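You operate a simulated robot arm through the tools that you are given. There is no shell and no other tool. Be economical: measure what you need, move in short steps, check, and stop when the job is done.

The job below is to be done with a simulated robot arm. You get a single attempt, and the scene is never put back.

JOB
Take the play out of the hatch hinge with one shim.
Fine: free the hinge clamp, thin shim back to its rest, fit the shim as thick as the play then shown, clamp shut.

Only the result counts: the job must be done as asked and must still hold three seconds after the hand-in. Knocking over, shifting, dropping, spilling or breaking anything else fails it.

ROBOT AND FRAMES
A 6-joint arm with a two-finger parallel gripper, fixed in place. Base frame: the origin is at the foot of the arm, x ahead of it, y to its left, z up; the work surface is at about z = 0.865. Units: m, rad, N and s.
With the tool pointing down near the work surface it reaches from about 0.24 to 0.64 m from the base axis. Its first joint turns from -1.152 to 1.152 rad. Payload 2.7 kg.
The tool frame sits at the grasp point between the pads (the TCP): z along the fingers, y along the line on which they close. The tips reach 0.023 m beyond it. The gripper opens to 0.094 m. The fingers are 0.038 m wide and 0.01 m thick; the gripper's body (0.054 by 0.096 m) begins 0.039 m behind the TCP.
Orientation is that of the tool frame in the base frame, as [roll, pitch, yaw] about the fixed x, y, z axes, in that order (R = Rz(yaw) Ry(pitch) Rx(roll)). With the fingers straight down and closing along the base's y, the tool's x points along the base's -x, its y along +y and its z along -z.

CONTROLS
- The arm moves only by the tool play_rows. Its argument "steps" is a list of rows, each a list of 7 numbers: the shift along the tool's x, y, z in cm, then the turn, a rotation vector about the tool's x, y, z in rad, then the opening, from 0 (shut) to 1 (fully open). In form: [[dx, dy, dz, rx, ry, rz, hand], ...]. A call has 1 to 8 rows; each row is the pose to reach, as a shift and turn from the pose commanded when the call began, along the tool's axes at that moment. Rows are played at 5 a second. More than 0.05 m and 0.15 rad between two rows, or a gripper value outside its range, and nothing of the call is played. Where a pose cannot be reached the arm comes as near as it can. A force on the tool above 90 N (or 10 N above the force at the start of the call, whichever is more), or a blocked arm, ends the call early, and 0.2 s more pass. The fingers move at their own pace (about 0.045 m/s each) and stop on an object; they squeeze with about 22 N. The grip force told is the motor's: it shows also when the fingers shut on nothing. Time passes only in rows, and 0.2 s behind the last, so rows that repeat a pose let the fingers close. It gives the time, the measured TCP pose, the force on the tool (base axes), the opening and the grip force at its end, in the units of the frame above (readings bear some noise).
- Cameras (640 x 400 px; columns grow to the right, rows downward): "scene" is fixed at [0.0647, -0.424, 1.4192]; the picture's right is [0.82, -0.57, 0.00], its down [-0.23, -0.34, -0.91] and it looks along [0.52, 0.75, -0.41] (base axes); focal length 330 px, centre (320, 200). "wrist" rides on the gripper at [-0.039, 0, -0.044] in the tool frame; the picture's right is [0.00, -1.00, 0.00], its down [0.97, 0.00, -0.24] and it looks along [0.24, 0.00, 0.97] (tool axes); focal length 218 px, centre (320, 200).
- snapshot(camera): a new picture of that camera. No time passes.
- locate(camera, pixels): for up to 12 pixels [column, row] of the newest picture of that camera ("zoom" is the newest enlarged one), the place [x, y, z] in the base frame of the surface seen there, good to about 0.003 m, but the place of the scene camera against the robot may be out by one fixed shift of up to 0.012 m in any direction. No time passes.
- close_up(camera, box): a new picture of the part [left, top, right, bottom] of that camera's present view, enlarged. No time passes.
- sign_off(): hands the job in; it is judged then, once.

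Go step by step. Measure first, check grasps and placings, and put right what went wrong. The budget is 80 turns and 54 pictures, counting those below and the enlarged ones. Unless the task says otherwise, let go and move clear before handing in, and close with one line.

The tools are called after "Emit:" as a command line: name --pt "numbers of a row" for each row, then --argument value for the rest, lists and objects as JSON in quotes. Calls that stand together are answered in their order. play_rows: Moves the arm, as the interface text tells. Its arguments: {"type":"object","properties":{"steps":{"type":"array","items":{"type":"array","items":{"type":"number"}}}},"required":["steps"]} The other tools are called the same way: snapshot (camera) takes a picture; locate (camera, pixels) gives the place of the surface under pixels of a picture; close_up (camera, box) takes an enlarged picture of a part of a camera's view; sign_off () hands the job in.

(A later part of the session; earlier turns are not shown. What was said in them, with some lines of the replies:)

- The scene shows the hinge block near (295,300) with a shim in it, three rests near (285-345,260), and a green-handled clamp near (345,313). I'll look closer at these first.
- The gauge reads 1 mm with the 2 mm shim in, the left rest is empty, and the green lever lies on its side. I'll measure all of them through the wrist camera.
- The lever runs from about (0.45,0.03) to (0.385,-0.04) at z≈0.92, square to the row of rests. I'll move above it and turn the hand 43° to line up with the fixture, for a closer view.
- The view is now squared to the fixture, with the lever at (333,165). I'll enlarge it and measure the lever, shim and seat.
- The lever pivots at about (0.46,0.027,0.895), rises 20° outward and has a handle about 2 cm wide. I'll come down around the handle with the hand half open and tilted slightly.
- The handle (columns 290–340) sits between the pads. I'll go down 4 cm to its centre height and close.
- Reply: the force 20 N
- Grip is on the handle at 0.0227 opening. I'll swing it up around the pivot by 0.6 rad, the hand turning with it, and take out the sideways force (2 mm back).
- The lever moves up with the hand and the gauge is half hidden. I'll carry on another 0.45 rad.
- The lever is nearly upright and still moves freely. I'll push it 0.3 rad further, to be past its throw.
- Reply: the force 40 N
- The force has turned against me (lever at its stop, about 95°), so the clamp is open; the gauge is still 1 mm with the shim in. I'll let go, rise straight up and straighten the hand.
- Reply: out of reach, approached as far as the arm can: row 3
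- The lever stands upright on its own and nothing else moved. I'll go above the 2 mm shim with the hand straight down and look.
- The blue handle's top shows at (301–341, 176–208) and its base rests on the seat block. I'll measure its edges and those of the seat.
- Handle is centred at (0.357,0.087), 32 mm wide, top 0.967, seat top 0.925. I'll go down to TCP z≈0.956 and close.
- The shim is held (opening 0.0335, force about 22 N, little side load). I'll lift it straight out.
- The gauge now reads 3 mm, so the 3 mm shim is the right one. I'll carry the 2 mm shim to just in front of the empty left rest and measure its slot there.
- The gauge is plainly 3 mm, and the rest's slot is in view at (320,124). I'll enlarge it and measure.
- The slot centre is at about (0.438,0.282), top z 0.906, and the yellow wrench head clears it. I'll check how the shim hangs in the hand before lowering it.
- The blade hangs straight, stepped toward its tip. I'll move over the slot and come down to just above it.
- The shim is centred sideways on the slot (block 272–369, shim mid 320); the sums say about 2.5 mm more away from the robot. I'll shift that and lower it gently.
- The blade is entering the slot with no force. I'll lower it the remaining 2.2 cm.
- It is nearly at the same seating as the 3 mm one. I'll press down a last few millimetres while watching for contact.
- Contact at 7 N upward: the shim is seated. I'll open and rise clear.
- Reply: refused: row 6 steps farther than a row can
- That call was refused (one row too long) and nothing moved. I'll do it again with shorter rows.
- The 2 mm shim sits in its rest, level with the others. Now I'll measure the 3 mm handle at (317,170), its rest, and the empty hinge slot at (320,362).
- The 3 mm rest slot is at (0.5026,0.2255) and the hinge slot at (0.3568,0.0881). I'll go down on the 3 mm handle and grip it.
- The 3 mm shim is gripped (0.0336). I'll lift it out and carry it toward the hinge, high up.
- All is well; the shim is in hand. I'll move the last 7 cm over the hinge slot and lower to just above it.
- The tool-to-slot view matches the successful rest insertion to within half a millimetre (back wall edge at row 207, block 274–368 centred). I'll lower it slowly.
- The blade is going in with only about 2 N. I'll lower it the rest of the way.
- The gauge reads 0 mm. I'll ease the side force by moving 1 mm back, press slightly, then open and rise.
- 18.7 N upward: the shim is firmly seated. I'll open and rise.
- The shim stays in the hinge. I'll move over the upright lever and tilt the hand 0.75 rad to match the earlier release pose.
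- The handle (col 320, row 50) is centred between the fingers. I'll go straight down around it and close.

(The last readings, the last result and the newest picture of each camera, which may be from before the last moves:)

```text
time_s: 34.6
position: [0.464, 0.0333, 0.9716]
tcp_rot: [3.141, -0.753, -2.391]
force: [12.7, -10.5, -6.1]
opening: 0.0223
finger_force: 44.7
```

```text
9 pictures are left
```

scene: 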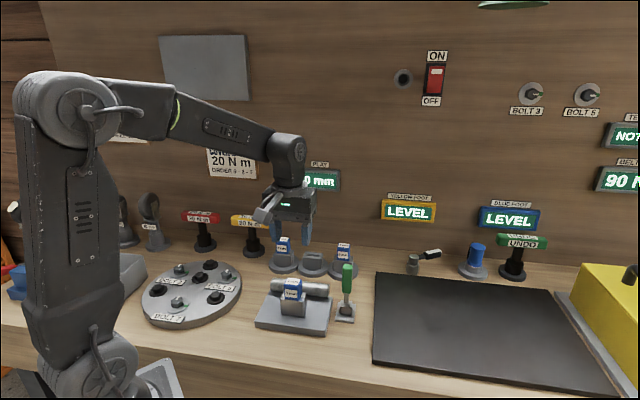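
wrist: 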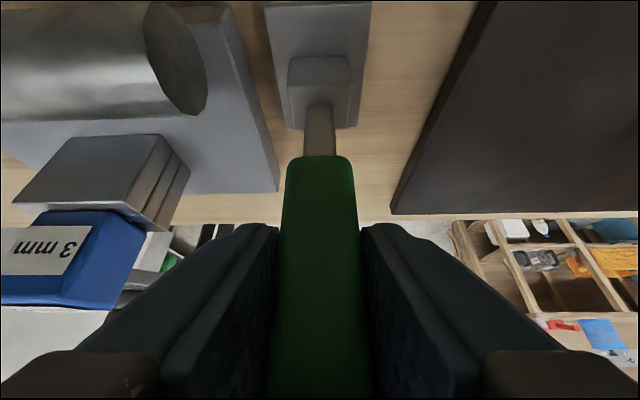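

The handle is held (0.0223). I'll swing it back down around the pivot, first 0.75 rad, the hand turning with it.

Emit:
play_rows --pt "0 -0.2 0 0 0 0 0" --pt "0.843 -0.2 0.767 0 -0.15 0 0" --pt "1.563 -0.2 1.651 0 -0.3 0 0" --pt "2.142 -0.2 2.633 0 -0.45 0 0" --pt "2.568 -0.2 3.691 0 -0.6 0 0" --pt "2.831 -0.2 4.801 0 -0.75 0 0" --pt "2.831 -0.2 4.801 0 -0.75 0 0"

```text
time_s: 36.2
position: [0.4292, -0.0043, 0.9566]
tcp_rot: [-3.138, -0.006, -2.386]
force: [15.0, -25.9, -15.0]
opening: 0.0225
finger_force: 44.6
```

The lever follows (about 52° now), with some sideways load. I'll ease that 2.5 mm and swing the last 0.6 rad to the stop.

Emit:
play_rows --pt "0 -0.25 0 0 0 0 0" --pt "0.843 -0.25 0.767 0 -0.15 0 0" --pt "1.562 -0.25 1.652 0 -0.3 0 0" --pt "2.14 -0.25 2.634 0 -0.45 0 0" --pt "2.467 -0.25 3.402 0 -0.56 0 0" --pt "2.565 -0.25 3.691 0 -0.6 0 0" --pt "2.565 -0.25 3.691 0 -0.6 0 0"

Emit:
snapshot --camera "scene"

```text
time_s: 37.8
position: [0.4083, -0.0224, 0.9203]
tcp_rot: [-3.134, 0.599, -2.385]
force: [-18.9, -4.2, 19.2]
opening: 0.0228
finger_force: 44.9
```

```text
8 pictures are left
```

scene: 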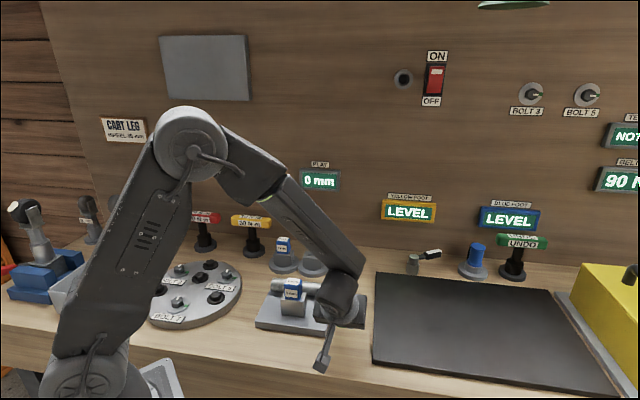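

The lever is back at its original place (0.408,-0.022,0.920) with upward 19 N from its stop, and the gauge still reads 0 mm. I'll open and rise clear.

Emit:
play_rows --pt "0 0 0 0 0 0 0.45" --pt "0 0 0 0 0 0 0.45" --pt "-1.1 0 -1.65 0 0 0 0.45" --pt "-3.4 0 -4.95 0 0 0 0.45" --pt "-5.7 0 -8.25 0 0.1 0 0.45" --pt "-8 0 -11.5 0 0.24 0 0.45" --pt "-10 0 -14.5 0 0.38 0 0.45" --pt "-10 0 -14.5 0 0.5 0 0.45"

Emit:
snapshot --camera "scene"

Emit:
snapshot --camera "wrist"

```text
time_s: 39.6
position: [0.4116, -0.0211, 1.0957]
tcp_rot: [-3.139, 0.095, -2.391]
force: [0.0, 0.9, 0.3]
opening: 0.0424
finger_force: 0.0
```

```text
7 pictures are left
```

scene: 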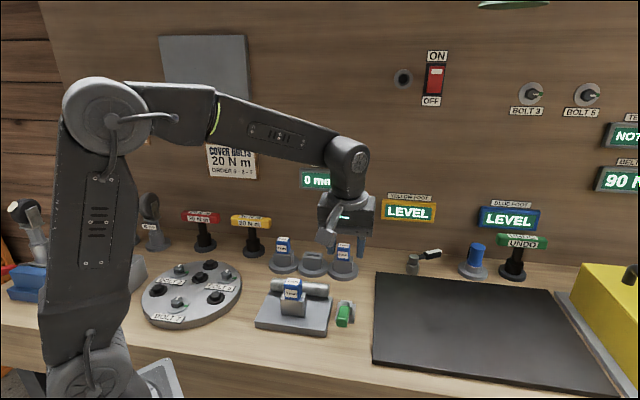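

```text
6 pictures are left
```

wrist: 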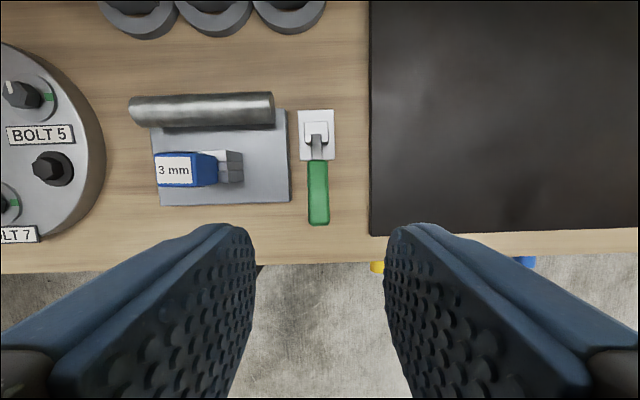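

The lever is down again and all shims are in place. I'll compare the lever with its initial close-up to make sure it's fully shut.

Emit:
close_up --camera "scene" --box '[310, 285, 380, 335]'

Emit:
close_up --camera "scene" --box '[250, 160, 370, 330]'

Emit:
locate --camera "wrist" --pixels '[[317, 165], [318, 190], [319, 218]]'

```text
8.00 times, centred on (345, 310) of scene
```

zoom: 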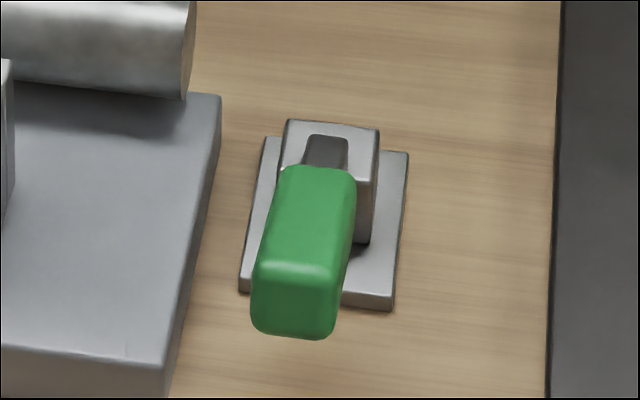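

```text
2.35 times, centred on (310, 245) of scene
```

zoom: 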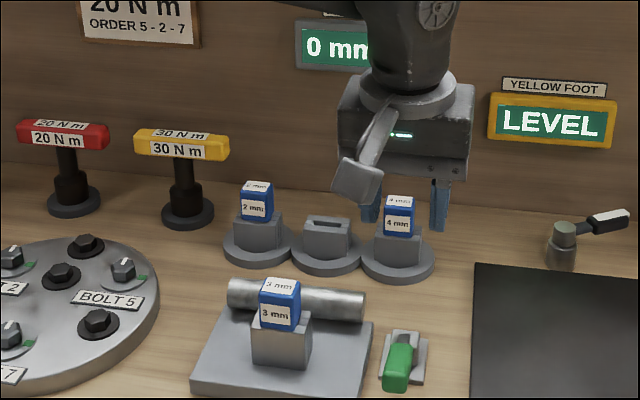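

```text
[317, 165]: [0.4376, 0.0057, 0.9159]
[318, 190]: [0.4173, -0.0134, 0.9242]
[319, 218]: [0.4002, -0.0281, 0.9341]
```

The lever close-up matches the starting one, the gauge reads 0 mm, the 2 mm shim is in its rest and the 3 mm shim is in the hinge. The hand is clear, so I'm handing in.

Emit:
sign_off

```text
The job is handed in.
```

The job is handed in: the 3 mm shim is fitted in the hinge, the play gauge reads 0 mm, the 2 mm shim is back in its rest, and the clamp is shut.
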